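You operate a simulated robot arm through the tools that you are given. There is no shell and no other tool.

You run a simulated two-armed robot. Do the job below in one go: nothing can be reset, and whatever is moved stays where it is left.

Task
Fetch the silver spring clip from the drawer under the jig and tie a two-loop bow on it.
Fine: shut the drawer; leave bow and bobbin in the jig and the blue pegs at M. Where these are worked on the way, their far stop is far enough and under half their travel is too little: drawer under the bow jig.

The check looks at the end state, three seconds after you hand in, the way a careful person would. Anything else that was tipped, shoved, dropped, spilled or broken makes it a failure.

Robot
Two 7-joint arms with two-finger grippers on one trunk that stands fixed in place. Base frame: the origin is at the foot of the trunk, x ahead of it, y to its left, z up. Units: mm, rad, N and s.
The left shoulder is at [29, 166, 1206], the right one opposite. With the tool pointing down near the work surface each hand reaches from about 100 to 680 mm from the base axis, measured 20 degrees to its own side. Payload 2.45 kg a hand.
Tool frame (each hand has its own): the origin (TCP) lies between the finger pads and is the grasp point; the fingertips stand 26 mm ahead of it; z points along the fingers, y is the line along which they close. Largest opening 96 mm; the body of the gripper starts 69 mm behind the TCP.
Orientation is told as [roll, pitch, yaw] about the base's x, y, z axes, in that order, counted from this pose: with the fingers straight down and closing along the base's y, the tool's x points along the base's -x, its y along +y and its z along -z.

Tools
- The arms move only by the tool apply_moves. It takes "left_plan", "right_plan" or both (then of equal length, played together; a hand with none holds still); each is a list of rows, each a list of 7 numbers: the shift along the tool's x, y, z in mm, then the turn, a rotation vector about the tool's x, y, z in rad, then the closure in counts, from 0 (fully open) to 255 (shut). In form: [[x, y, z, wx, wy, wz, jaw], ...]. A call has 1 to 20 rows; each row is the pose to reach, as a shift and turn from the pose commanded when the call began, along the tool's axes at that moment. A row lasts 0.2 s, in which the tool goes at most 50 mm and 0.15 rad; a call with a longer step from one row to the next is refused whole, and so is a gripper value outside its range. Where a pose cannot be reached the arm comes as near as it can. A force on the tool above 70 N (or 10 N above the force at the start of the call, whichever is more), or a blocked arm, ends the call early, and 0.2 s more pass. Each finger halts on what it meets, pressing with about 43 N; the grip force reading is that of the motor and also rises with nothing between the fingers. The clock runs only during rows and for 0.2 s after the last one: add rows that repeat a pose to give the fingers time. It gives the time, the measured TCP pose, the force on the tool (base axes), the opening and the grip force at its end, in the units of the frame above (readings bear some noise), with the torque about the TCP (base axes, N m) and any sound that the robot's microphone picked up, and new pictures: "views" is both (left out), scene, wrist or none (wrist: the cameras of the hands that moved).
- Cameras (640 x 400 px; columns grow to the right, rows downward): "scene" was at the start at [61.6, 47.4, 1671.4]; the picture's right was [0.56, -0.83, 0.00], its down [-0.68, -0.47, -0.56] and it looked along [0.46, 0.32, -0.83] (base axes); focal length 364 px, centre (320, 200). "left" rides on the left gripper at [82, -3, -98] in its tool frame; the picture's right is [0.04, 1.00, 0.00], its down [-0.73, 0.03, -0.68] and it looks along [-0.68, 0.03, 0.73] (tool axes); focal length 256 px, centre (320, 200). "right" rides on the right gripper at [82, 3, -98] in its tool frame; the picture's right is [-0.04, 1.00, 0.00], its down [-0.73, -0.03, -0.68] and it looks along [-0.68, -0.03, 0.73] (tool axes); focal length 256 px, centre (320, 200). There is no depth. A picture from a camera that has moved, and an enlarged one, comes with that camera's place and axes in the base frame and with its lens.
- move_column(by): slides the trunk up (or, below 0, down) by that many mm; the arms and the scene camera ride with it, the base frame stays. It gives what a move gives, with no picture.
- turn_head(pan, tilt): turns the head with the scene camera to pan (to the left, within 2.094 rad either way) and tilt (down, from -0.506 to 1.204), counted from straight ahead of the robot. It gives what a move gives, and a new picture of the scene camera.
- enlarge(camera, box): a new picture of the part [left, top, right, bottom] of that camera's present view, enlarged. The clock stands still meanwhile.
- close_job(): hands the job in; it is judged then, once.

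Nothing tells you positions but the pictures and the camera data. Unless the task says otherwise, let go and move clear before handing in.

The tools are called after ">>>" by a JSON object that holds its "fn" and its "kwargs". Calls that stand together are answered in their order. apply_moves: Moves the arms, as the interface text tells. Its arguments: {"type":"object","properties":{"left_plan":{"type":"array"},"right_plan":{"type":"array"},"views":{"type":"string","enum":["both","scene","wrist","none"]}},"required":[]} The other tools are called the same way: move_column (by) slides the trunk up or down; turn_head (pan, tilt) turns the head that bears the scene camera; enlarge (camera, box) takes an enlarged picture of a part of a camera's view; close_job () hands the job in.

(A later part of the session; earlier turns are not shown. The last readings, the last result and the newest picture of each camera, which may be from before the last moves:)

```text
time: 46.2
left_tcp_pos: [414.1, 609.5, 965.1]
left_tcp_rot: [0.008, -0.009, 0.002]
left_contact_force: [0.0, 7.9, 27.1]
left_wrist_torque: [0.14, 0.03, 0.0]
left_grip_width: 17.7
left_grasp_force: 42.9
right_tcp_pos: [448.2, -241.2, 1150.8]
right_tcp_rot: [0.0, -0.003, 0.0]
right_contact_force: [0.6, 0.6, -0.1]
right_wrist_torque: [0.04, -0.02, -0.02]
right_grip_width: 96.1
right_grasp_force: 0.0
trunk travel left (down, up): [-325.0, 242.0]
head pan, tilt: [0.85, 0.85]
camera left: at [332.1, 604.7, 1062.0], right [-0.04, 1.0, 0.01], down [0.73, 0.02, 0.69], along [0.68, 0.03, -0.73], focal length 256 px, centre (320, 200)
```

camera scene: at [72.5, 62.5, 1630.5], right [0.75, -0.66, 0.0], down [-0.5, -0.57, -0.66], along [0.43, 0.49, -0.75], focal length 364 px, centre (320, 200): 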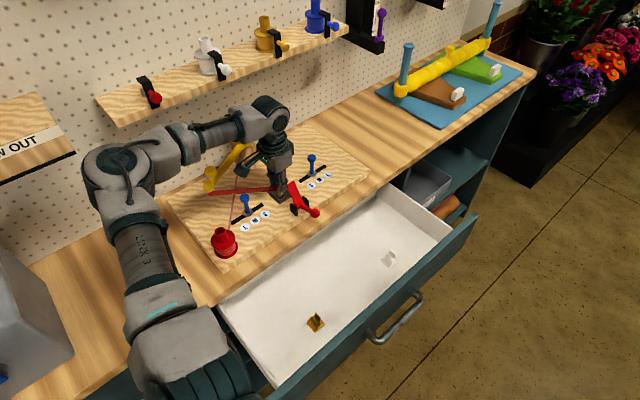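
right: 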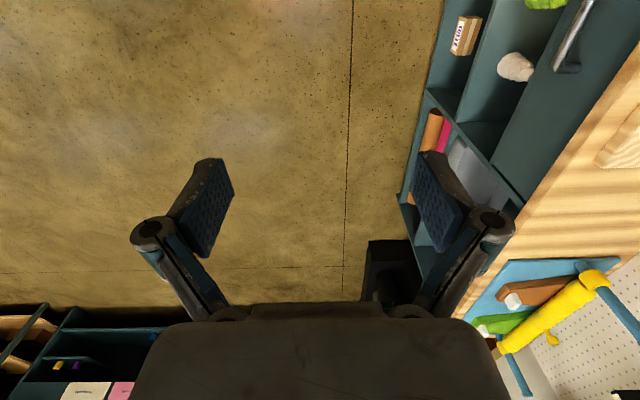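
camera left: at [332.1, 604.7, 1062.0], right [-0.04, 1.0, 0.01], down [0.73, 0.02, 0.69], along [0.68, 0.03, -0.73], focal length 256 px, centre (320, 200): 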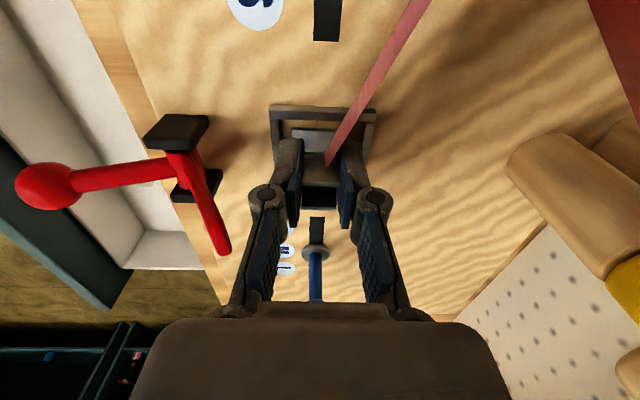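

Touched down (27 N). Relieve slightly, open the fingers a little and lift away.

>>> {"fn": "apply_moves", "kwargs": {"left_plan": [[0, 0, -1.5, 0, 0, 0, 255], [0, 0, -1.5, 0, 0, 0, 200], [0, 0, -1.5, 0, 0, 0, 165], [0, 0, -1.5, 0, 0, 0, 165], [0, 0, -10, 0, 0, 0, 165], [0, 0, -40, 0, 0, 0, 165], [0, 0, -80, 0, 0, 0, 165], [0, 0, -120, 0, 0, 0, 165], [0, 0, -120, 0, 0, 0, 165]], "views": "both"}}

>>> {"fn": "enlarge", "kwargs": {"camera": "left", "box": [220, 20, 420, 170]}}

>>> {"fn": "enlarge", "kwargs": {"camera": "scene", "box": [180, 120, 360, 270]}}

```text
time: 48.2
left_tcp_pos: [413.9, 608.2, 1083.4]
left_tcp_rot: [0.006, -0.005, 0.001]
left_contact_force: [-0.4, 0.4, 0.4]
left_wrist_torque: [-0.01, -0.01, 0.0]
left_grip_width: 33.9
left_grasp_force: 0.1
right_tcp_pos: [450.2, -240.3, 1149.9]
right_tcp_rot: [-0.001, -0.002, 0.0]
right_contact_force: [-0.5, -0.3, -0.4]
right_wrist_torque: [0.0, 0.01, 0.02]
right_grip_width: 96.0
right_grasp_force: 0.1
trunk travel left (down, up): [-325.0, 242.0]
head pan, tilt: [0.85, 0.85]
camera scene: at [72.9, 62.2, 1630.4], right [0.75, -0.66, 0.0], down [-0.5, -0.57, -0.66], along [0.43, 0.49, -0.75], focal length 364 px, centre (320, 200)
camera left: at [332.0, 603.6, 1179.8], right [-0.04, 1.0, 0.0], down [0.73, 0.03, 0.68], along [0.68, 0.03, -0.73], focal length 256 px, centre (320, 200)
```

scene: 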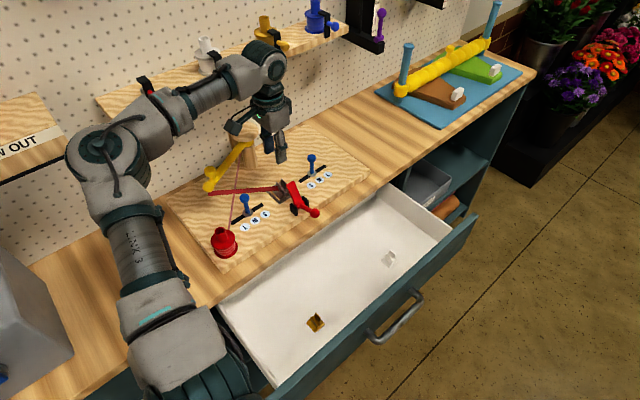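
left: 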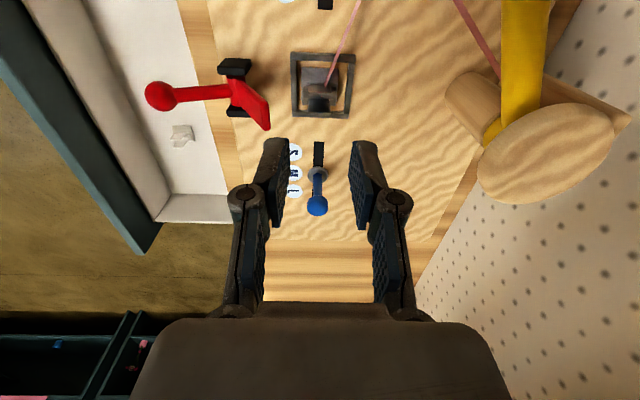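

```text
2.67 times, centred on (320, 95) of left
camera zoom: at [332.0, 603.6, 1179.8], right [-0.04, 1.0, 0.0], down [0.73, 0.03, 0.68], along [0.68, 0.03, -0.73], focal length 683 px, centre (320, 480)
```

zoom: 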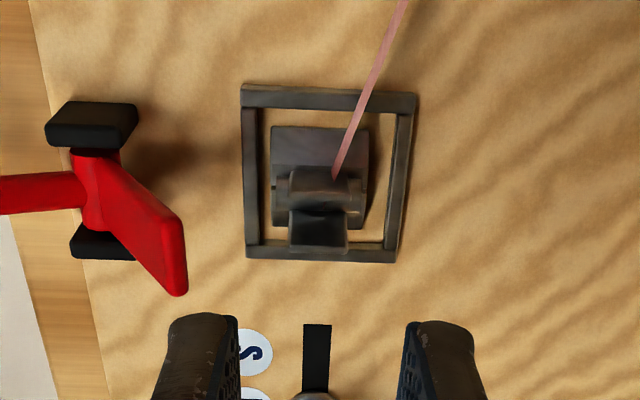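

```text
2.67 times, centred on (270, 195) of scene
camera zoom: at [72.9, 62.2, 1630.4], right [0.75, -0.66, 0.0], down [-0.5, -0.57, -0.66], along [0.43, 0.49, -0.75], focal length 970 px, centre (453, 213)
```

zoom: 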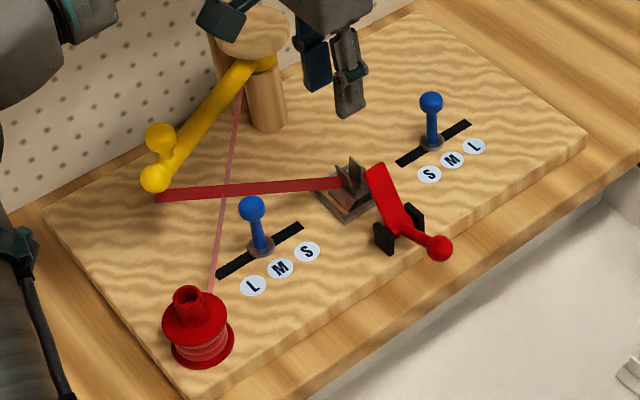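

The clip sits squarely inside the seat with ribbon attached. Next is the red clamp: its ball is at about (420, 474, 968), pivot near y≈532. I'll turn the hand 90° so the fingers close along x and move above the ball.

>>> {"fn": "apply_moves", "kwargs": {"left_plan": [[0, -10, -5, 0, 0, -0.14, 100], [-1, -25, -5, 0, 0, -0.28, 100], [-2, -40, -5, 0, 0, -0.42, 100], [-3, -55, -5, 0, 0, -0.57, 100], [-4, -70, -5, 0, 0, -0.71, 100], [-5, -85, -5, 0, 0, -0.85, 100], [-6, -100, -5, 0, 0, -1.0, 100], [-6, -115, -5, 0, 0, -1.14, 100], [-6, -125, -5, 0, 0, -1.28, 100], [-6, -132, -5, 0, 0, -1.42, 100], [-6, -134, -5, 0, 0, -1.571, 100], [-6, -134, -5, 0, 0, -1.571, 100]], "views": "both"}}

>>> {"fn": "enlarge", "kwargs": {"camera": "left", "box": [200, 40, 440, 220]}}

```text
refused: row 11 steps farther than a row can; nothing moved
```

```text
2.22 times, centred on (320, 130) of left
camera zoom: at [332.0, 603.6, 1179.8], right [-0.04, 1.0, 0.0], down [0.73, 0.03, 0.68], along [0.68, 0.03, -0.73], focal length 569 px, centre (320, 356)
```

zoom: 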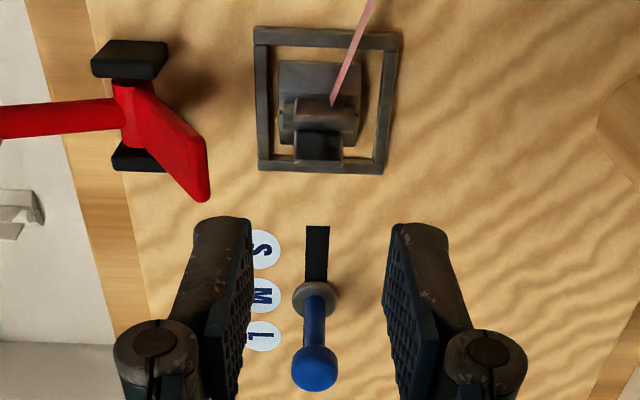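

The last turn step was just over the limit; repeating with smaller turn steps.

>>> {"fn": "apply_moves", "kwargs": {"left_plan": [[0, -10, -5, 0, 0, -0.14, 100], [-1, -25, -5, 0, 0, -0.28, 100], [-2, -40, -5, 0, 0, -0.42, 100], [-3, -55, -5, 0, 0, -0.56, 100], [-4, -70, -5, 0, 0, -0.7, 100], [-5, -85, -5, 0, 0, -0.84, 100], [-6, -100, -5, 0, 0, -0.98, 100], [-6, -115, -5, 0, 0, -1.12, 100], [-6, -125, -5, 0, 0, -1.26, 100], [-6, -132, -5, 0, 0, -1.4, 100], [-6, -134, -5, 0, 0, -1.5, 100], [-6, -134, -5, 0, 0, -1.571, 100], [-6, -134, -5, 0, 0, -1.571, 100]], "views": "both"}}

>>> {"fn": "enlarge", "kwargs": {"camera": "left", "box": [200, 40, 440, 220]}}

```text
time: 51.0
left_tcp_pos: [419.2, 475.4, 1086.7]
left_tcp_rot: [-0.004, -0.006, 1.574]
left_contact_force: [0.1, 1.0, -0.2]
left_wrist_torque: [0.0, -0.01, 0.03]
left_grip_width: 58.2
left_grasp_force: 0.0
right_tcp_pos: [450.4, -239.3, 1148.8]
right_tcp_rot: [0.002, -0.001, 0.0]
right_contact_force: [0.1, -0.3, -0.3]
right_wrist_torque: [0.01, 0.04, -0.01]
right_grip_width: 95.7
right_grasp_force: 0.1
trunk travel left (down, up): [-325.0, 242.0]
head pan, tilt: [0.85, 0.85]
camera scene: at [72.9, 61.7, 1630.4], right [0.75, -0.66, 0.0], down [-0.5, -0.57, -0.66], along [0.43, 0.5, -0.75], focal length 364 px, centre (320, 200)
camera left: at [423.2, 392.6, 1183.2], right [-1.0, -0.04, 0.0], down [-0.03, 0.73, 0.68], along [-0.03, 0.68, -0.73], focal length 256 px, centre (320, 200)
```

scene: 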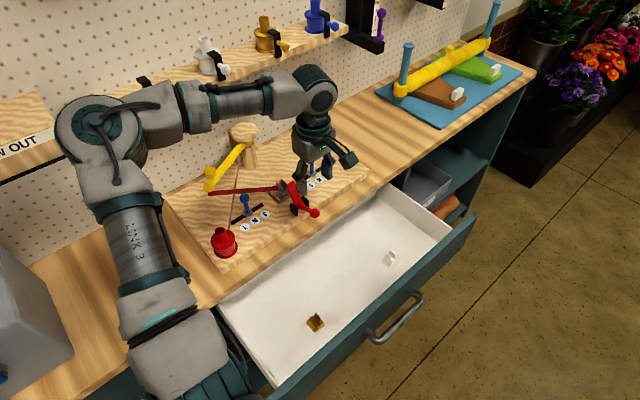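
left: 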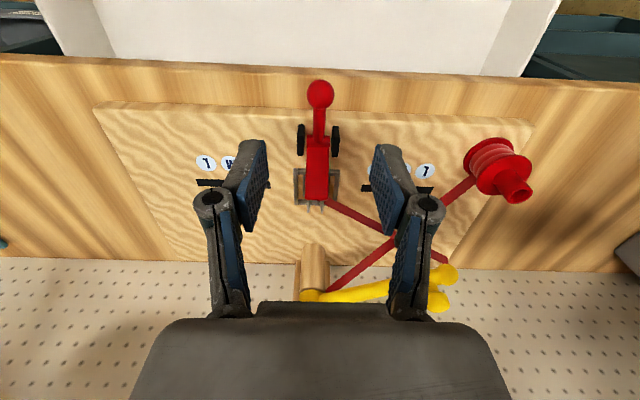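

```text
2.22 times, centred on (320, 130) of left
camera zoom: at [423.2, 392.6, 1183.2], right [-1.0, -0.04, 0.0], down [-0.03, 0.73, 0.68], along [-0.03, 0.68, -0.73], focal length 569 px, centre (320, 356)
```

zoom: 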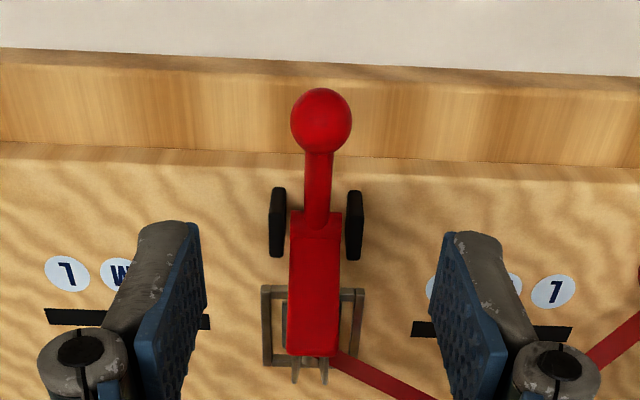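

The ball is centred between the fingers. Descend and grip it.

>>> {"fn": "apply_moves", "kwargs": {"left_plan": [[0, 0, 40, 0, 0, 0, 100], [0, 0, 80, 0, 0, 0, 100], [1, 0, 105, 0, 0, 0, 100], [1, 0, 114, 0, 0, 0, 100], [1, 0, 114, 0, 0, 0, 180], [1, 0, 114, 0, 0, 0, 255], [1, 0, 114, 0, 0, 0, 255]], "views": "both"}}

>>> {"fn": "enlarge", "kwargs": {"camera": "left", "box": [220, 80, 420, 260]}}

```text
time: 52.6
left_tcp_pos: [420.8, 473.6, 973.5]
left_tcp_rot: [-0.004, -0.005, 1.575]
left_contact_force: [-3.9, -0.8, -1.1]
left_wrist_torque: [-0.15, 0.07, -0.02]
left_grip_width: 22.4
left_grasp_force: 44.7
right_tcp_pos: [449.8, -240.0, 1149.1]
right_tcp_rot: [0.004, -0.001, -0.001]
right_contact_force: [-0.5, 0.5, -0.3]
right_wrist_torque: [0.0, 0.0, -0.03]
right_grip_width: 96.2
right_grasp_force: 0.0
trunk travel left (down, up): [-325.0, 242.0]
head pan, tilt: [0.85, 0.85]
camera scene: at [71.9, 61.8, 1630.4], right [0.75, -0.66, 0.0], down [-0.5, -0.57, -0.66], along [0.43, 0.5, -0.75], focal length 364 px, centre (320, 200)
camera left: at [423.1, 392.4, 1070.2], right [-1.0, -0.04, 0.0], down [-0.03, 0.73, 0.68], along [-0.03, 0.68, -0.73], focal length 256 px, centre (320, 200)
```

scene: 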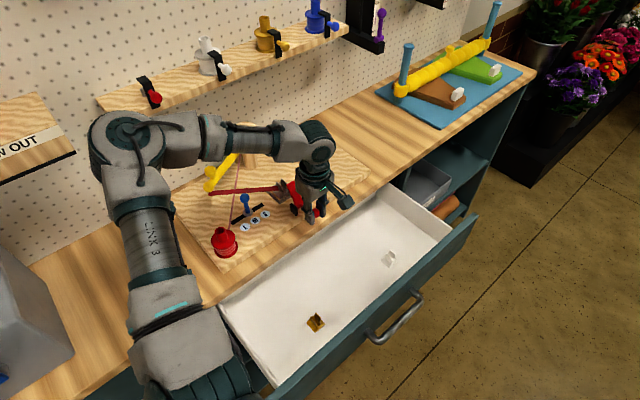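
left: 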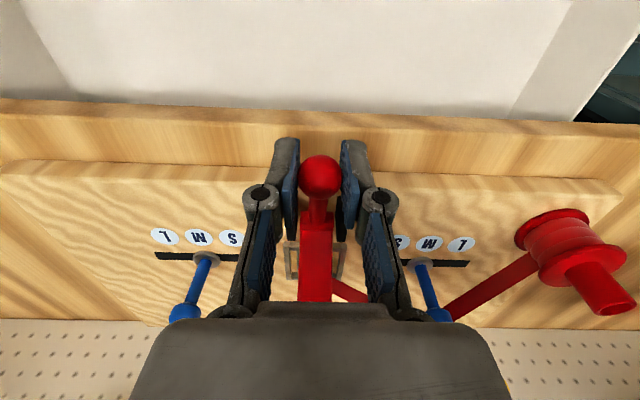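

```text
2.22 times, centred on (320, 170) of left
camera zoom: at [423.1, 392.4, 1070.2], right [-1.0, -0.04, 0.0], down [-0.03, 0.73, 0.68], along [-0.03, 0.68, -0.73], focal length 569 px, centre (320, 267)
```

zoom: 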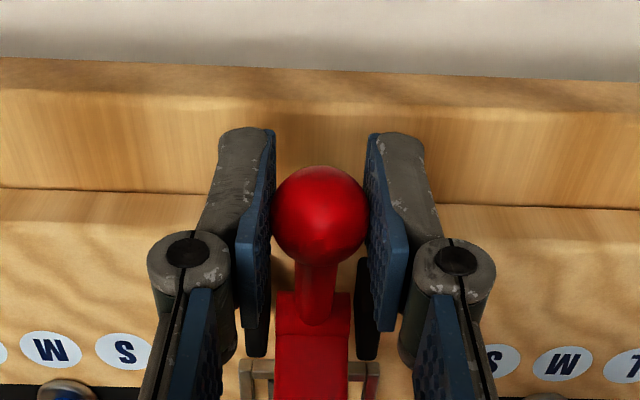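

Ball gripped. Swing the lever up and over along its arc to press the paddle down over the seat.

>>> {"fn": "apply_moves", "kwargs": {"left_plan": [[-5.1, 0, -10.1, 0, 0, 0, 255], [-11.6, 0, -18.8, 0, 0, 0, 255], [-19.6, 0, -26.2, 0, 0, 0, 255], [-28.7, 0, -32.1, 0, 0, 0, 255], [-38.7, 0, -36.3, 0, 0, 0, 255], [-38.7, 0, -36.3, 0, 0, 0, 255]], "views": "both"}}

>>> {"fn": "enlarge", "kwargs": {"camera": "left", "box": [220, 80, 420, 260]}}

>>> {"fn": "enlarge", "kwargs": {"camera": "scene", "box": [240, 130, 360, 230]}}

```text
time: 54.0
left_tcp_pos: [420.5, 508.3, 1012.2]
left_tcp_rot: [-0.004, -0.006, 1.573]
left_contact_force: [-8.8, -18.4, -2.6]
left_wrist_torque: [-1.3, 0.2, -0.11]
left_grip_width: 23.0
left_grasp_force: 45.4
right_tcp_pos: [448.8, -244.5, 1149.2]
right_tcp_rot: [0.005, -0.005, -0.001]
right_contact_force: [0.1, -0.4, -0.3]
right_wrist_torque: [-0.04, -0.03, 0.0]
right_grip_width: 96.2
right_grasp_force: 0.0
trunk travel left (down, up): [-325.0, 242.0]
head pan, tilt: [0.85, 0.85]
camera scene: at [70.9, 53.8, 1630.9], right [0.75, -0.66, 0.0], down [-0.5, -0.56, -0.66], along [0.43, 0.5, -0.75], focal length 364 px, centre (320, 200)
camera left: at [422.8, 426.7, 1108.7], right [-1.0, -0.04, 0.0], down [-0.03, 0.73, 0.68], along [-0.03, 0.68, -0.73], focal length 256 px, centre (320, 200)
```

scene: 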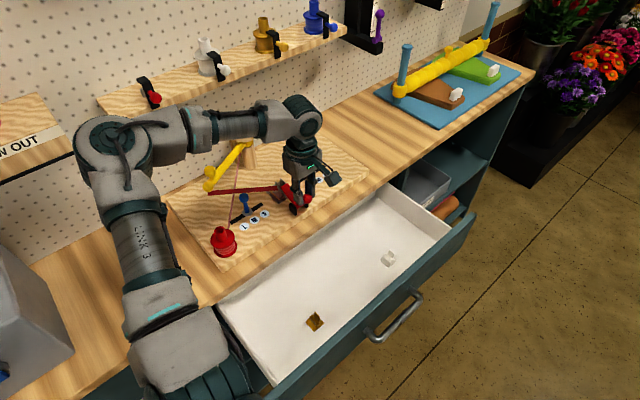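
left: 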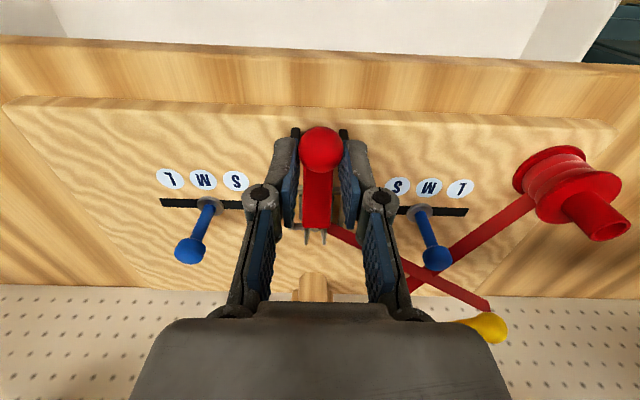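

```text
2.22 times, centred on (320, 170) of left
camera zoom: at [422.8, 426.7, 1108.7], right [-1.0, -0.04, 0.0], down [-0.03, 0.73, 0.68], along [-0.03, 0.68, -0.73], focal length 569 px, centre (320, 267)
```

zoom: 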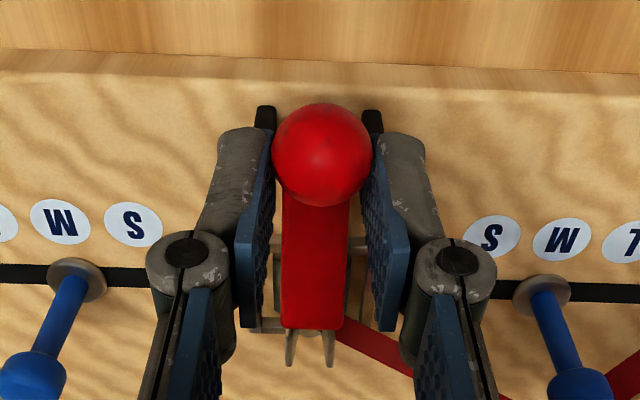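

```text
4.00 times, centred on (300, 180) of scene
camera zoom: at [70.9, 53.8, 1630.9], right [0.75, -0.66, 0.0], down [-0.5, -0.56, -0.66], along [0.43, 0.5, -0.75], focal length 1456 px, centre (400, 280)
```

zoom: 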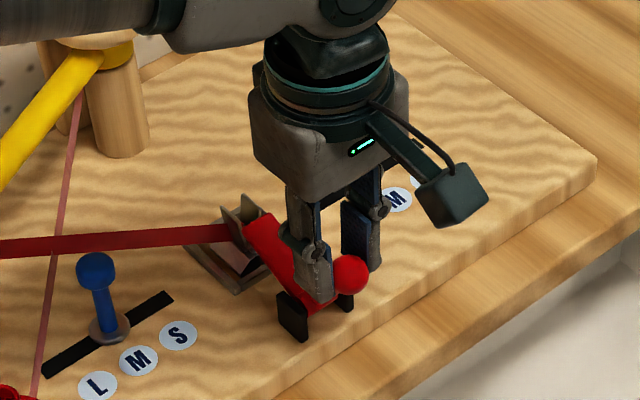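

The lever follows; the paddle is nearly flat over the clip base. A bit further until it stops.

>>> {"fn": "apply_moves", "kwargs": {"left_plan": [[-4, 0, -1, 0, 0, 0, 255], [-8, 0, -2, 0, 0, 0, 255], [-12, 0, -2.5, 0, 0, 0, 255], [-12, 0, -2.5, 0, 0, 0, 255]], "views": "both"}}

>>> {"fn": "enlarge", "kwargs": {"camera": "scene", "box": [240, 130, 360, 230]}}

>>> {"fn": "enlarge", "kwargs": {"camera": "left", "box": [220, 80, 420, 260]}}

```text
time: 55.0
left_tcp_pos: [420.6, 529.9, 1009.3]
left_tcp_rot: [-0.005, -0.004, 1.572]
left_contact_force: [-0.5, -0.4, -0.2]
left_wrist_torque: [0.02, 0.0, -0.03]
left_grip_width: 0.2
left_grasp_force: 28.7
right_tcp_pos: [450.5, -237.7, 1150.3]
right_tcp_rot: [-0.002, -0.001, 0.001]
right_contact_force: [-0.6, 0.4, 0.9]
right_wrist_torque: [-0.01, 0.0, -0.01]
right_grip_width: 96.1
right_grasp_force: 0.2
trunk travel left (down, up): [-325.0, 242.0]
head pan, tilt: [0.85, 0.85]
camera scene: at [73.4, 70.0, 1630.1], right [0.75, -0.66, 0.0], down [-0.5, -0.57, -0.65], along [0.43, 0.49, -0.76], focal length 364 px, centre (320, 200)
camera left: at [423.9, 446.7, 1107.0], right [-1.0, -0.04, 0.0], down [-0.03, 0.73, 0.68], along [-0.03, 0.68, -0.73], focal length 256 px, centre (320, 200)
```

scene: 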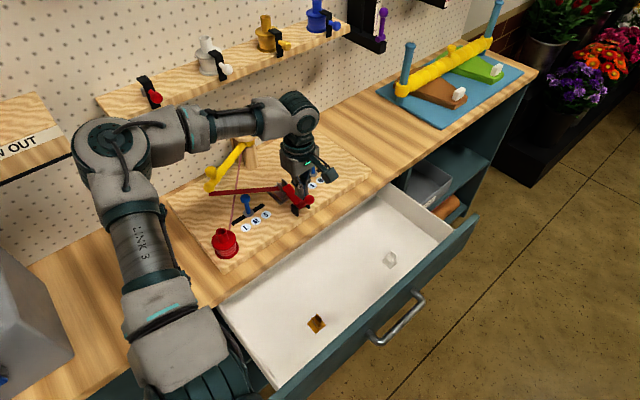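
left: 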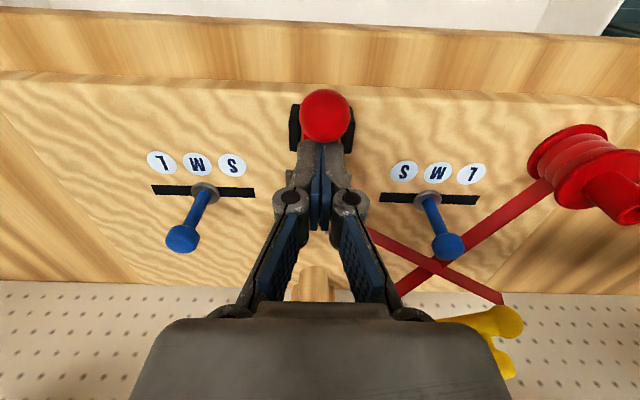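

```text
4.00 times, centred on (300, 180) of scene
camera zoom: at [73.4, 70.0, 1630.1], right [0.75, -0.66, 0.0], down [-0.5, -0.57, -0.65], along [0.43, 0.49, -0.76], focal length 1456 px, centre (400, 280)
```

zoom: 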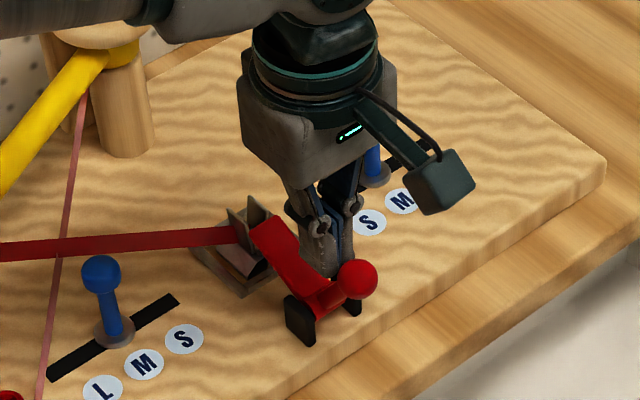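

```text
2.22 times, centred on (320, 170) of left
camera zoom: at [423.9, 446.7, 1107.0], right [-1.0, -0.04, 0.0], down [-0.03, 0.73, 0.68], along [-0.03, 0.68, -0.73], focal length 569 px, centre (320, 267)
```

zoom: 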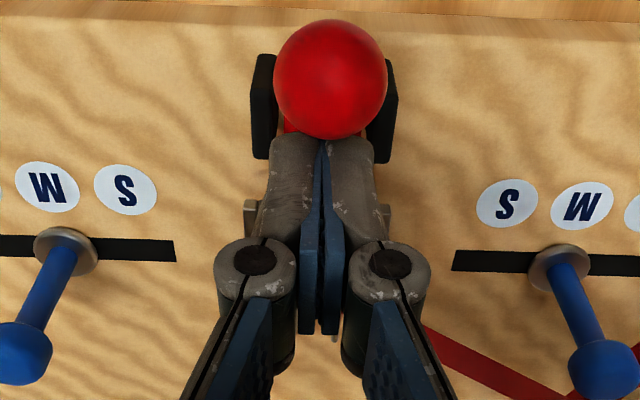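

The grip slid off the ball at the end. I'll lift the hand straight up and inspect the clamp state.

>>> {"fn": "apply_moves", "kwargs": {"left_plan": [[0, 0, -20, 0, 0, 0, 255], [0, 0, -55, 0, 0, 0, 255], [0, 0, -90, 0, 0, 0, 180], [20, 0, -120, 0, 0, 0, 100], [60, 0, -130, 0, 0, 0, 100], [90, 0, -130, 0, 0, 0, 100], [90, 0, -130, 0, 0, 0, 100]], "views": "both"}}

>>> {"fn": "enlarge", "kwargs": {"camera": "scene", "box": [240, 150, 340, 230]}}

>>> {"fn": "enlarge", "kwargs": {"camera": "left", "box": [240, 80, 400, 220]}}

```text
time: 56.6
left_tcp_pos: [419.0, 433.6, 1141.3]
left_tcp_rot: [-0.003, -0.004, 1.572]
left_contact_force: [0.3, 0.9, -0.9]
left_wrist_torque: [-0.01, 0.0, 0.01]
left_grip_width: 58.5
left_grasp_force: 0.1
right_tcp_pos: [449.3, -238.8, 1148.9]
right_tcp_rot: [0.0, -0.001, -0.001]
right_contact_force: [-0.1, -0.5, -0.3]
right_wrist_torque: [-0.06, 0.02, 0.01]
right_grip_width: 95.9
right_grasp_force: 0.1
trunk travel left (down, up): [-325.0, 242.0]
head pan, tilt: [0.85, 0.85]
camera scene: at [72.9, 62.1, 1630.4], right [0.75, -0.66, 0.0], down [-0.5, -0.57, -0.66], along [0.43, 0.5, -0.75], focal length 364 px, centre (320, 200)
camera left: at [422.2, 351.9, 1238.5], right [-1.0, -0.04, 0.0], down [-0.03, 0.73, 0.68], along [-0.03, 0.68, -0.73], focal length 256 px, centre (320, 200)
```

scene: 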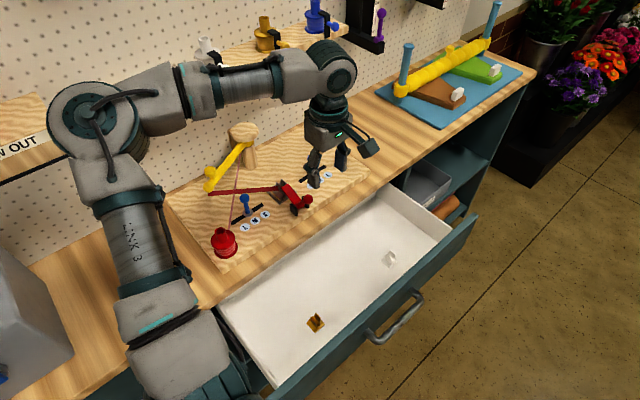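
left: 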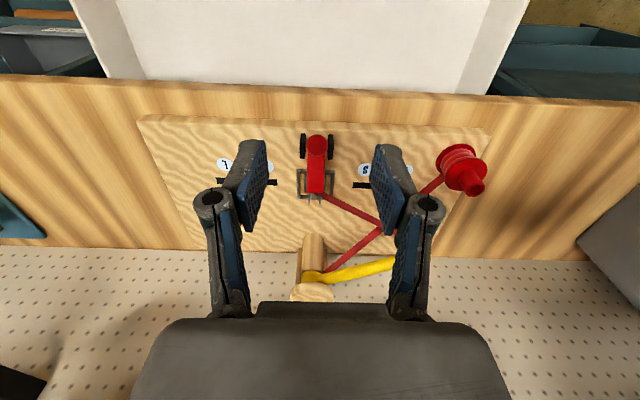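

```text
5.00 times, centred on (290, 190) of scene
camera zoom: at [72.9, 62.1, 1630.4], right [0.75, -0.66, 0.0], down [-0.5, -0.57, -0.66], along [0.43, 0.5, -0.75], focal length 1820 px, centre (470, 250)
```

zoom: 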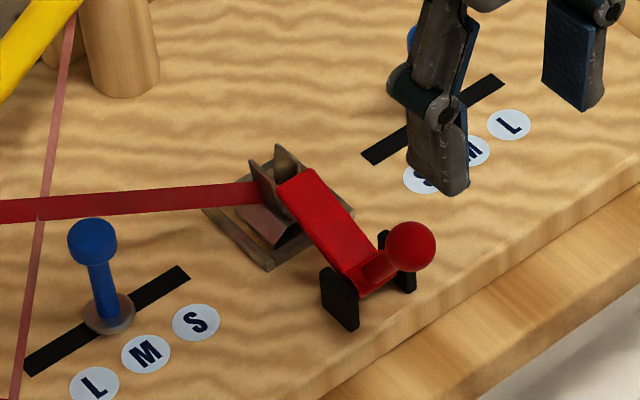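

```text
2.86 times, centred on (320, 150) of left
camera zoom: at [422.2, 351.9, 1238.5], right [-1.0, -0.04, 0.0], down [-0.03, 0.73, 0.68], along [-0.03, 0.68, -0.73], focal length 731 px, centre (320, 343)
```

zoom: 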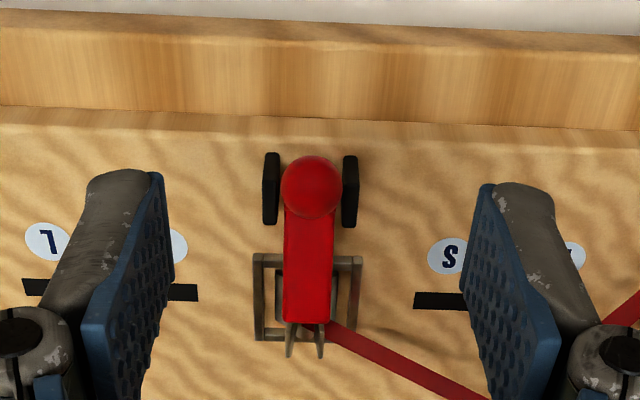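

The clamp has swung about 39° and now rests with its paddle over the clip base against a firm stop. Next is the yellow swing arm: axis near (421, 757), knob near (278, 675, 1046). I'll bring the left hand toward the knob, first yawing to 45°.

>>> {"fn": "apply_moves", "kwargs": {"left_plan": [[-15, 20, -5, 0, 0, 0.13, 100], [-30, 40, -10, 0, 0, 0.26, 100], [-45, 60, -19, 0, 0, 0.39, 100], [-60, 80, -19, 0, 0, 0.52, 100], [-75, 100, -19, 0, 0, 0.66, 100], [-86, 119, -19, 0, 0, 0.787, 100], [-86, 119, -19, 0, 0, 0.787, 100]], "views": "none"}}

>>> {"fn": "apply_moves", "kwargs": {"left_plan": [[-6, 25, 0, 0, -0.12, 0, 70], [-12, 50, 5, 0, -0.24, 0, 70], [-20, 75, 12, 0, -0.36, 0, 70], [-28, 100, 22, 0, -0.48, 0, 70], [-36.1, 125.1, 32, 0, -0.611, 0, 70], [-36.1, 125.1, 32, 0, -0.611, 0, 70]], "views": "both"}}

>>> {"fn": "enlarge", "kwargs": {"camera": "left", "box": [200, 40, 440, 220]}}

```text
time: 58.2
left_tcp_pos: [299.7, 519.4, 1160.5]
left_tcp_rot: [0.004, -0.006, 0.784]
left_contact_force: [-0.4, -0.1, -0.2]
left_wrist_torque: [-0.01, -0.03, 0.0]
left_grip_width: 58.4
left_grasp_force: 0.0
right_tcp_pos: [450.4, -240.9, 1149.7]
right_tcp_rot: [0.001, -0.001, -0.001]
right_contact_force: [-0.1, 0.3, -0.8]
right_wrist_torque: [0.02, 0.01, 0.0]
right_grip_width: 96.2
right_grasp_force: 0.1
trunk travel left (down, up): [-325.0, 242.0]
head pan, tilt: [0.85, 0.85]
```

```text
time: 59.6
left_tcp_pos: [239.2, 634.0, 1128.0]
left_tcp_rot: [0.001, -0.613, 0.783]
left_contact_force: [-0.6, 0.7, 0.2]
left_wrist_torque: [0.0, -0.01, 0.06]
left_grip_width: 69.6
left_grasp_force: 0.1
right_tcp_pos: [450.5, -240.2, 1148.4]
right_tcp_rot: [0.0, -0.002, 0.001]
right_contact_force: [1.0, -0.5, 0.6]
right_wrist_torque: [-0.01, 0.01, -0.02]
right_grip_width: 96.2
right_grasp_force: 0.0
trunk travel left (down, up): [-325.0, 242.0]
head pan, tilt: [0.85, 0.85]
camera scene: at [71.6, 62.5, 1630.4], right [0.75, -0.66, 0.0], down [-0.5, -0.57, -0.66], along [0.43, 0.49, -0.75], focal length 364 px, centre (320, 200)
camera left: at [154.1, 544.5, 1159.3], right [-0.73, 0.68, -0.02], down [0.13, 0.17, 0.98], along [0.67, 0.71, -0.21], focal length 256 px, centre (320, 200)
```

scene: 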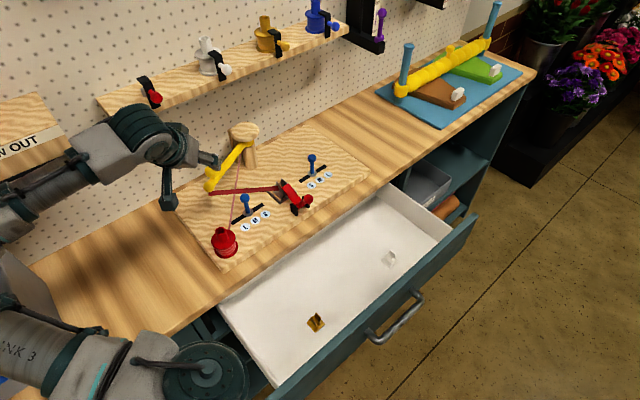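
left: 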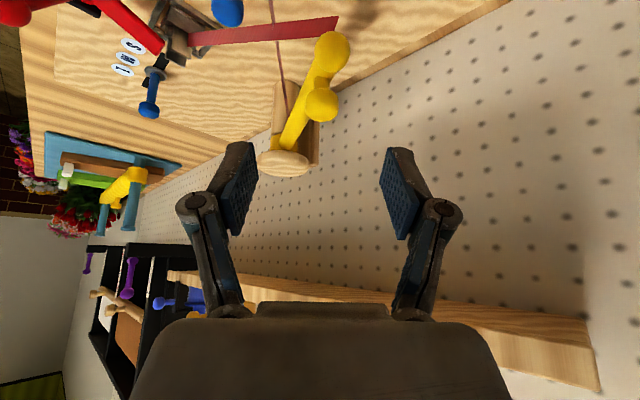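

```text
2.22 times, centred on (320, 130) of left
camera zoom: at [154.1, 544.5, 1159.3], right [-0.73, 0.68, -0.02], down [0.13, 0.17, 0.98], along [0.67, 0.71, -0.21], focal length 569 px, centre (320, 356)
```

zoom: 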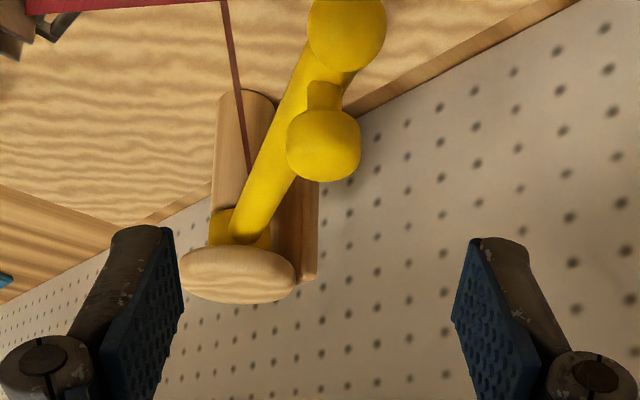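

The knob (≈27 mm) is right on the tool axis, ~100 mm ahead: (279, 675, 1046). Advance 88 mm and grip it.

>>> {"fn": "apply_moves", "kwargs": {"left_plan": [[0, 0, 30, 0, 0, 0, 70], [0, 0, 60, 0, 0, 0, 70], [0, 0, 80, 0, 0, 0, 70], [0, 0, 88, 0, 0, 0, 70], [0, 0, 88, 0, 0, 0, 70]], "views": "wrist"}}

>>> {"fn": "enlarge", "kwargs": {"camera": "left", "box": [200, 60, 440, 240]}}

>>> {"fn": "enlarge", "kwargs": {"camera": "scene", "box": [160, 110, 320, 230]}}

```text
time: 60.8
left_tcp_pos: [273.3, 670.5, 1057.2]
left_tcp_rot: [0.003, -0.617, 0.785]
left_contact_force: [0.0, 0.3, 0.0]
left_wrist_torque: [-0.01, 0.01, 0.01]
left_grip_width: 69.8
left_grasp_force: 0.0
right_tcp_pos: [450.7, -240.5, 1149.5]
right_tcp_rot: [0.001, -0.002, 0.0]
right_contact_force: [-0.9, -0.4, -0.3]
right_wrist_torque: [0.03, 0.0, 0.03]
right_grip_width: 96.1
right_grasp_force: 0.1
trunk travel left (down, up): [-325.0, 242.0]
head pan, tilt: [0.85, 0.85]
camera left: at [188.9, 579.9, 1088.7], right [-0.73, 0.68, -0.02], down [0.13, 0.17, 0.98], along [0.67, 0.71, -0.21], focal length 256 px, centre (320, 200)
```

left: 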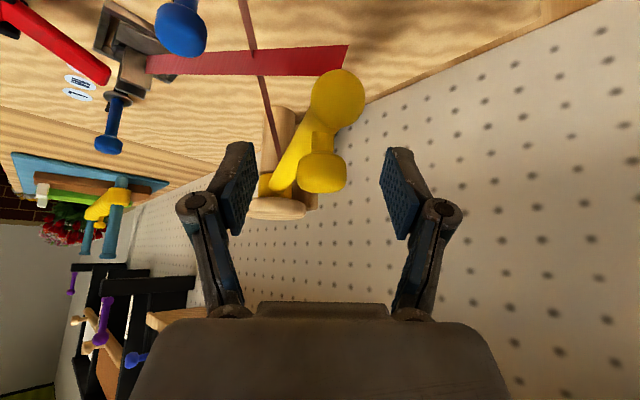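

```text
2.22 times, centred on (320, 150) of left
camera zoom: at [188.9, 579.9, 1088.7], right [-0.73, 0.68, -0.02], down [0.13, 0.17, 0.98], along [0.67, 0.71, -0.21], focal length 569 px, centre (320, 311)
```

zoom: 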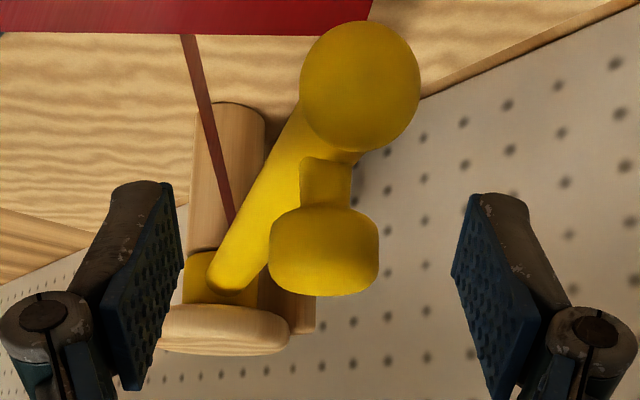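

```text
3.33 times, centred on (240, 170) of scene
camera zoom: at [71.0, 62.6, 1630.5], right [0.75, -0.66, 0.0], down [-0.5, -0.57, -0.66], along [0.43, 0.49, -0.75], focal length 1213 px, centre (587, 300)
```

zoom: 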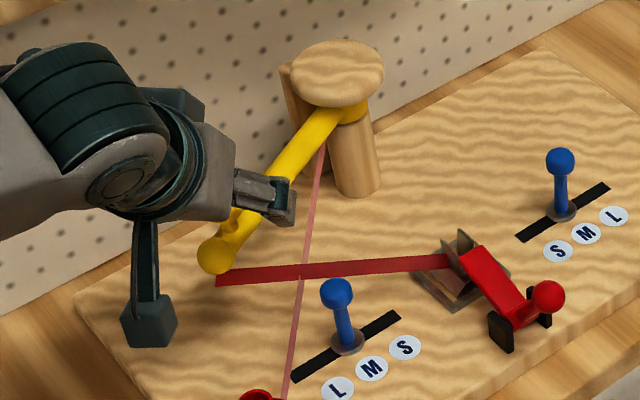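

The knob sits between the pads; closing on it.

>>> {"fn": "apply_moves", "kwargs": {"left_plan": [[0, 0, 2, 0, 0, 0, 140], [0, 0, 4, 0, 0, 0, 200], [0, 0, 4, 0, 0, 0, 255], [0, 0, 4, 0, 0, 0, 255]], "views": "wrist"}}

```text
time: 61.8
left_tcp_pos: [275.2, 671.7, 1053.4]
left_tcp_rot: [0.001, -0.616, 0.785]
left_contact_force: [-2.6, -0.6, 3.0]
left_wrist_torque: [-0.31, 0.21, 0.13]
left_grip_width: 23.3
left_grasp_force: 44.6
right_tcp_pos: [449.1, -241.1, 1150.2]
right_tcp_rot: [0.001, -0.002, 0.002]
right_contact_force: [-0.1, -0.4, 0.1]
right_wrist_torque: [0.01, 0.03, 0.03]
right_grip_width: 96.2
right_grasp_force: 0.0
trunk travel left (down, up): [-325.0, 242.0]
head pan, tilt: [0.85, 0.85]
camera left: at [190.0, 581.7, 1085.9], right [-0.73, 0.68, -0.02], down [0.12, 0.17, 0.98], along [0.67, 0.71, -0.21], focal length 256 px, centre (320, 200)
```

left: 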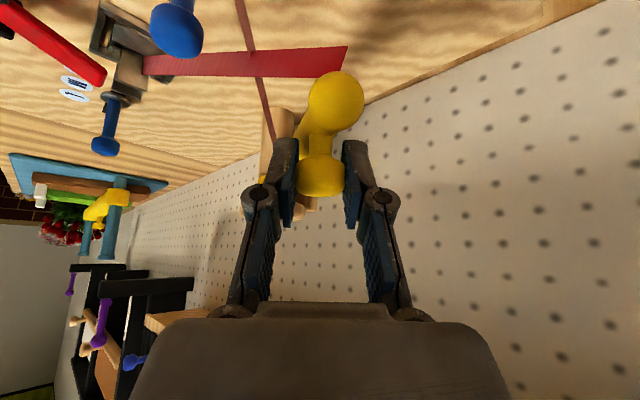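

Knob gripped. I'll start swinging the arm along its arc (centre ≈ (418, 750), radius ≈ 158) toward the front, in a first small piece to check forces.

>>> {"fn": "apply_moves", "kwargs": {"left_plan": [[2.2, -10.7, -1.6, 0, 0, 0, 255], [4, -21.5, -2.9, 0, 0, 0, 255], [5, -32.4, -3.5, 0, 0, 0, 255], [5.6, -43.3, -4, 0, 0, 0, 255], [5.3, -54.3, -3.8, 0, 0, 0, 255], [4.7, -65.3, -3.3, 0, 0, 0, 255], [4.7, -65.3, -3.3, 0, 0, 0, 255]], "views": "both"}}

>>> {"fn": "enlarge", "kwargs": {"camera": "scene", "box": [160, 110, 360, 260]}}

```text
time: 63.4
left_tcp_pos: [318.6, 623.4, 1052.5]
left_tcp_rot: [0.002, -0.618, 0.783]
left_contact_force: [1.0, 3.1, 9.8]
left_wrist_torque: [-0.13, 0.2, 0.02]
left_grip_width: 24.3
left_grasp_force: 45.0
right_tcp_pos: [449.4, -240.7, 1149.0]
right_tcp_rot: [0.002, -0.001, -0.001]
right_contact_force: [0.1, -0.2, 0.1]
right_wrist_torque: [-0.03, 0.0, 0.0]
right_grip_width: 96.0
right_grasp_force: 0.0
trunk travel left (down, up): [-325.0, 242.0]
head pan, tilt: [0.85, 0.85]
camera scene: at [70.7, 61.0, 1630.7], right [0.75, -0.66, 0.0], down [-0.5, -0.56, -0.66], along [0.43, 0.5, -0.75], focal length 364 px, centre (320, 200)
camera left: at [233.3, 532.2, 1085.0], right [-0.73, 0.68, -0.02], down [0.12, 0.16, 0.98], along [0.67, 0.71, -0.2], focal length 256 px, centre (320, 200)
```

scene: 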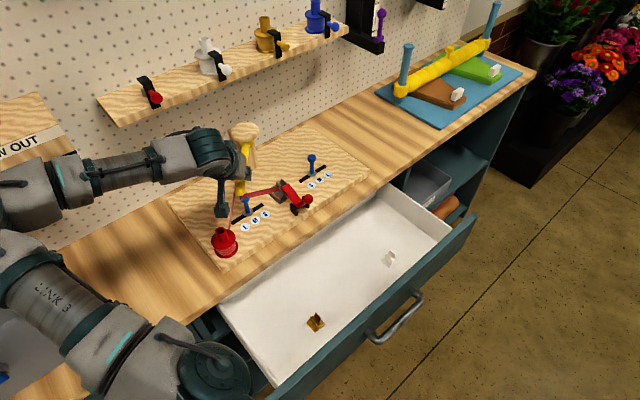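
left: 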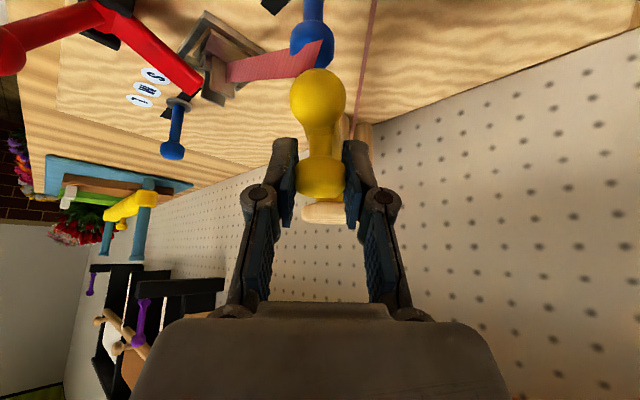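

```text
2.67 times, centred on (260, 185) of scene
camera zoom: at [70.7, 61.0, 1630.7], right [0.75, -0.66, 0.0], down [-0.5, -0.56, -0.66], along [0.43, 0.5, -0.75], focal length 970 px, centre (480, 240)
```

zoom: 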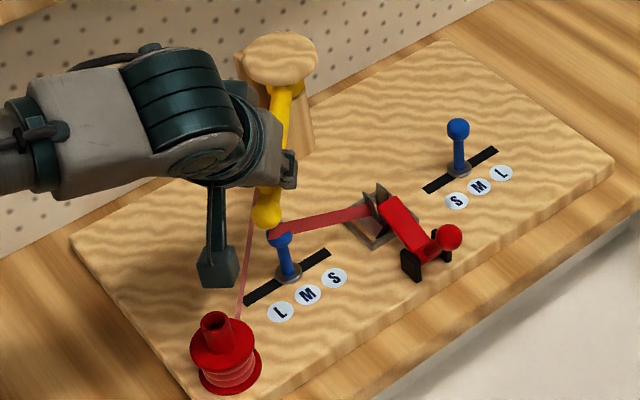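

The arm swings smoothly with low force. Continue across the front, past the clip.

>>> {"fn": "apply_moves", "kwargs": {"left_plan": [[-1.5, -10.8, 1, 0, 0, 0, 255], [-3.4, -21.6, 2.4, 0, 0, 0, 255], [-6.2, -32, 4.4, 0, 0, 0, 255], [-9.3, -42.3, 6.6, 0, 0, 0, 255], [-13.3, -52.1, 9.4, 0, 0, 0, 255], [-17.4, -61.9, 12.3, 0, 0, 0, 255], [-22.4, -71, 15.9, 0, 0, 0, 255], [-27.7, -79.9, 19.6, 0, 0, 0, 255], [-33.7, -88.1, 23.9, 0, 0, 0, 255], [-39.9, -96, 28.3, 0, 0, 0, 255], [-39.9, -96, 28.3, 0, 0, 0, 255]], "views": "both"}}

>>> {"fn": "enlarge", "kwargs": {"camera": "scene", "box": [160, 110, 360, 260]}}

```text
time: 65.8
left_tcp_pos: [421.4, 586.8, 1053.8]
left_tcp_rot: [0.003, -0.616, 0.784]
left_contact_force: [-0.1, -4.8, -5.0]
left_wrist_torque: [-0.13, 0.31, 0.0]
left_grip_width: 24.0
left_grasp_force: 44.6
right_tcp_pos: [449.9, -241.1, 1149.6]
right_tcp_rot: [0.003, -0.001, -0.001]
right_contact_force: [0.5, -0.1, -0.3]
right_wrist_torque: [-0.01, 0.01, 0.04]
right_grip_width: 96.2
right_grasp_force: 0.1
trunk travel left (down, up): [-325.0, 242.0]
head pan, tilt: [0.85, 0.85]
camera scene: at [73.1, 61.3, 1630.4], right [0.75, -0.66, 0.0], down [-0.5, -0.56, -0.66], along [0.43, 0.5, -0.75], focal length 364 px, centre (320, 200)
camera left: at [335.7, 497.8, 1086.1], right [-0.73, 0.68, -0.02], down [0.13, 0.17, 0.98], along [0.67, 0.71, -0.21], focal length 256 px, centre (320, 200)
```

scene: 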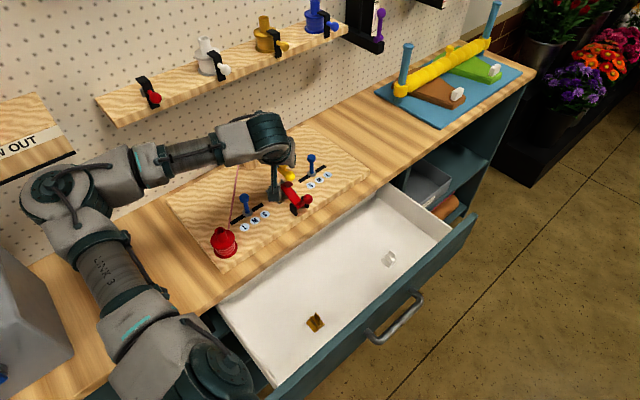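
left: 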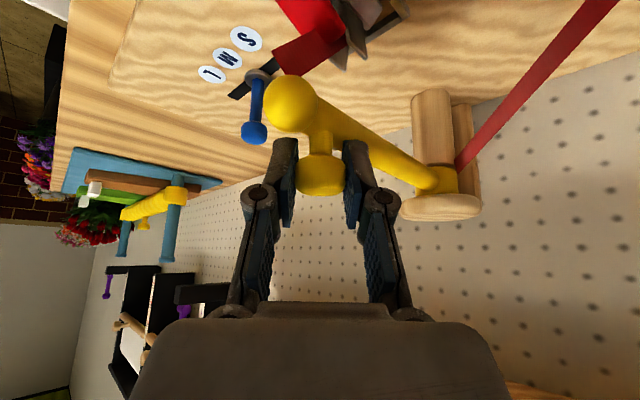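

```text
2.67 times, centred on (260, 185) of scene
camera zoom: at [73.1, 61.3, 1630.4], right [0.75, -0.66, 0.0], down [-0.5, -0.56, -0.66], along [0.43, 0.5, -0.75], focal length 970 px, centre (480, 240)
```

zoom: 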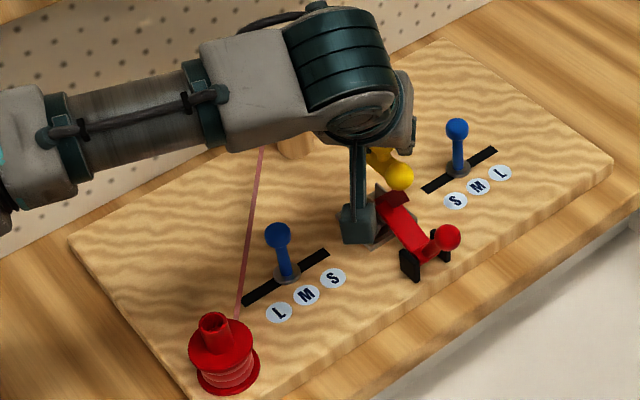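

>>> {"fn": "apply_moves", "kwargs": {"left_plan": [[-6.8, -7.2, 4.8, 0, 0, 0, 255], [-13.9, -13.8, 9.8, 0, 0, 0, 255], [-21.4, -19.8, 15.2, 0, 0, 0, 255], [-29.3, -25.2, 20.8, 0, 0, 0, 255], [-37.4, -29.8, 26.5, 0, 0, 0, 255], [-45.8, -33.7, 32.4, 0, -0.05, 0, 255], [-54.3, -37, 38.5, 0, -0.1, 0, 255], [-63.1, -39.5, 44.7, 0, -0.15, 0, 255], [-63.1, -39.5, 44.7, 0, -0.15, 0, 255]], "views": "both"}}

>>> {"fn": "enlarge", "kwargs": {"camera": "scene", "box": [160, 110, 360, 260]}}

```text
time: 67.8
left_tcp_pos: [506.2, 612.6, 1054.4]
left_tcp_rot: [0.002, -0.769, 0.779]
left_contact_force: [7.1, -10.4, 2.0]
left_wrist_torque: [-0.5, 0.21, -0.12]
left_grip_width: 24.5
left_grasp_force: 44.9
right_tcp_pos: [449.2, -244.0, 1148.1]
right_tcp_rot: [0.004, 0.0, -0.001]
right_contact_force: [-0.3, 0.1, 0.4]
right_wrist_torque: [0.03, -0.05, -0.01]
right_grip_width: 96.1
right_grasp_force: 0.1
trunk travel left (down, up): [-325.0, 242.0]
head pan, tilt: [0.85, 0.85]
camera scene: at [74.8, 56.7, 1630.5], right [0.75, -0.66, 0.0], down [-0.5, -0.56, -0.66], along [0.43, 0.5, -0.75], focal length 364 px, centre (320, 200)
camera left: at [417.4, 519.9, 1068.3], right [-0.73, 0.69, -0.03], down [0.02, 0.06, 1.0], along [0.69, 0.72, -0.06], focal length 256 px, centre (320, 200)
```

scene: 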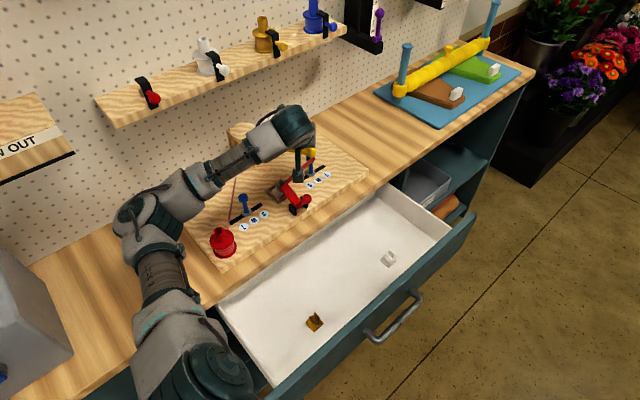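
left: 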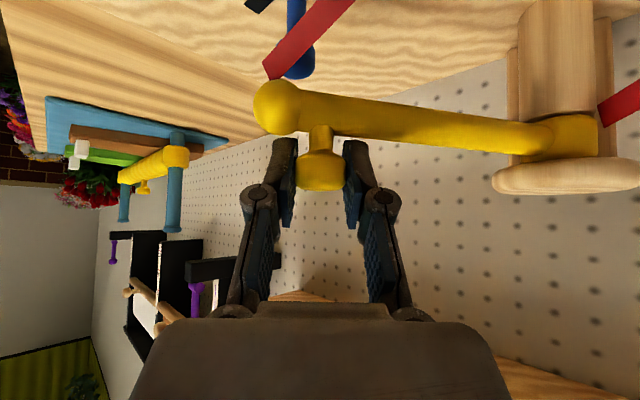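

```text
2.67 times, centred on (260, 185) of scene
camera zoom: at [74.8, 56.7, 1630.5], right [0.75, -0.66, 0.0], down [-0.5, -0.56, -0.66], along [0.43, 0.5, -0.75], focal length 970 px, centre (480, 240)
```

zoom: 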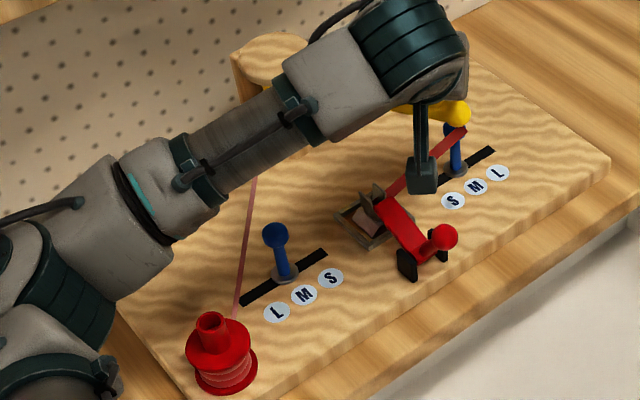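

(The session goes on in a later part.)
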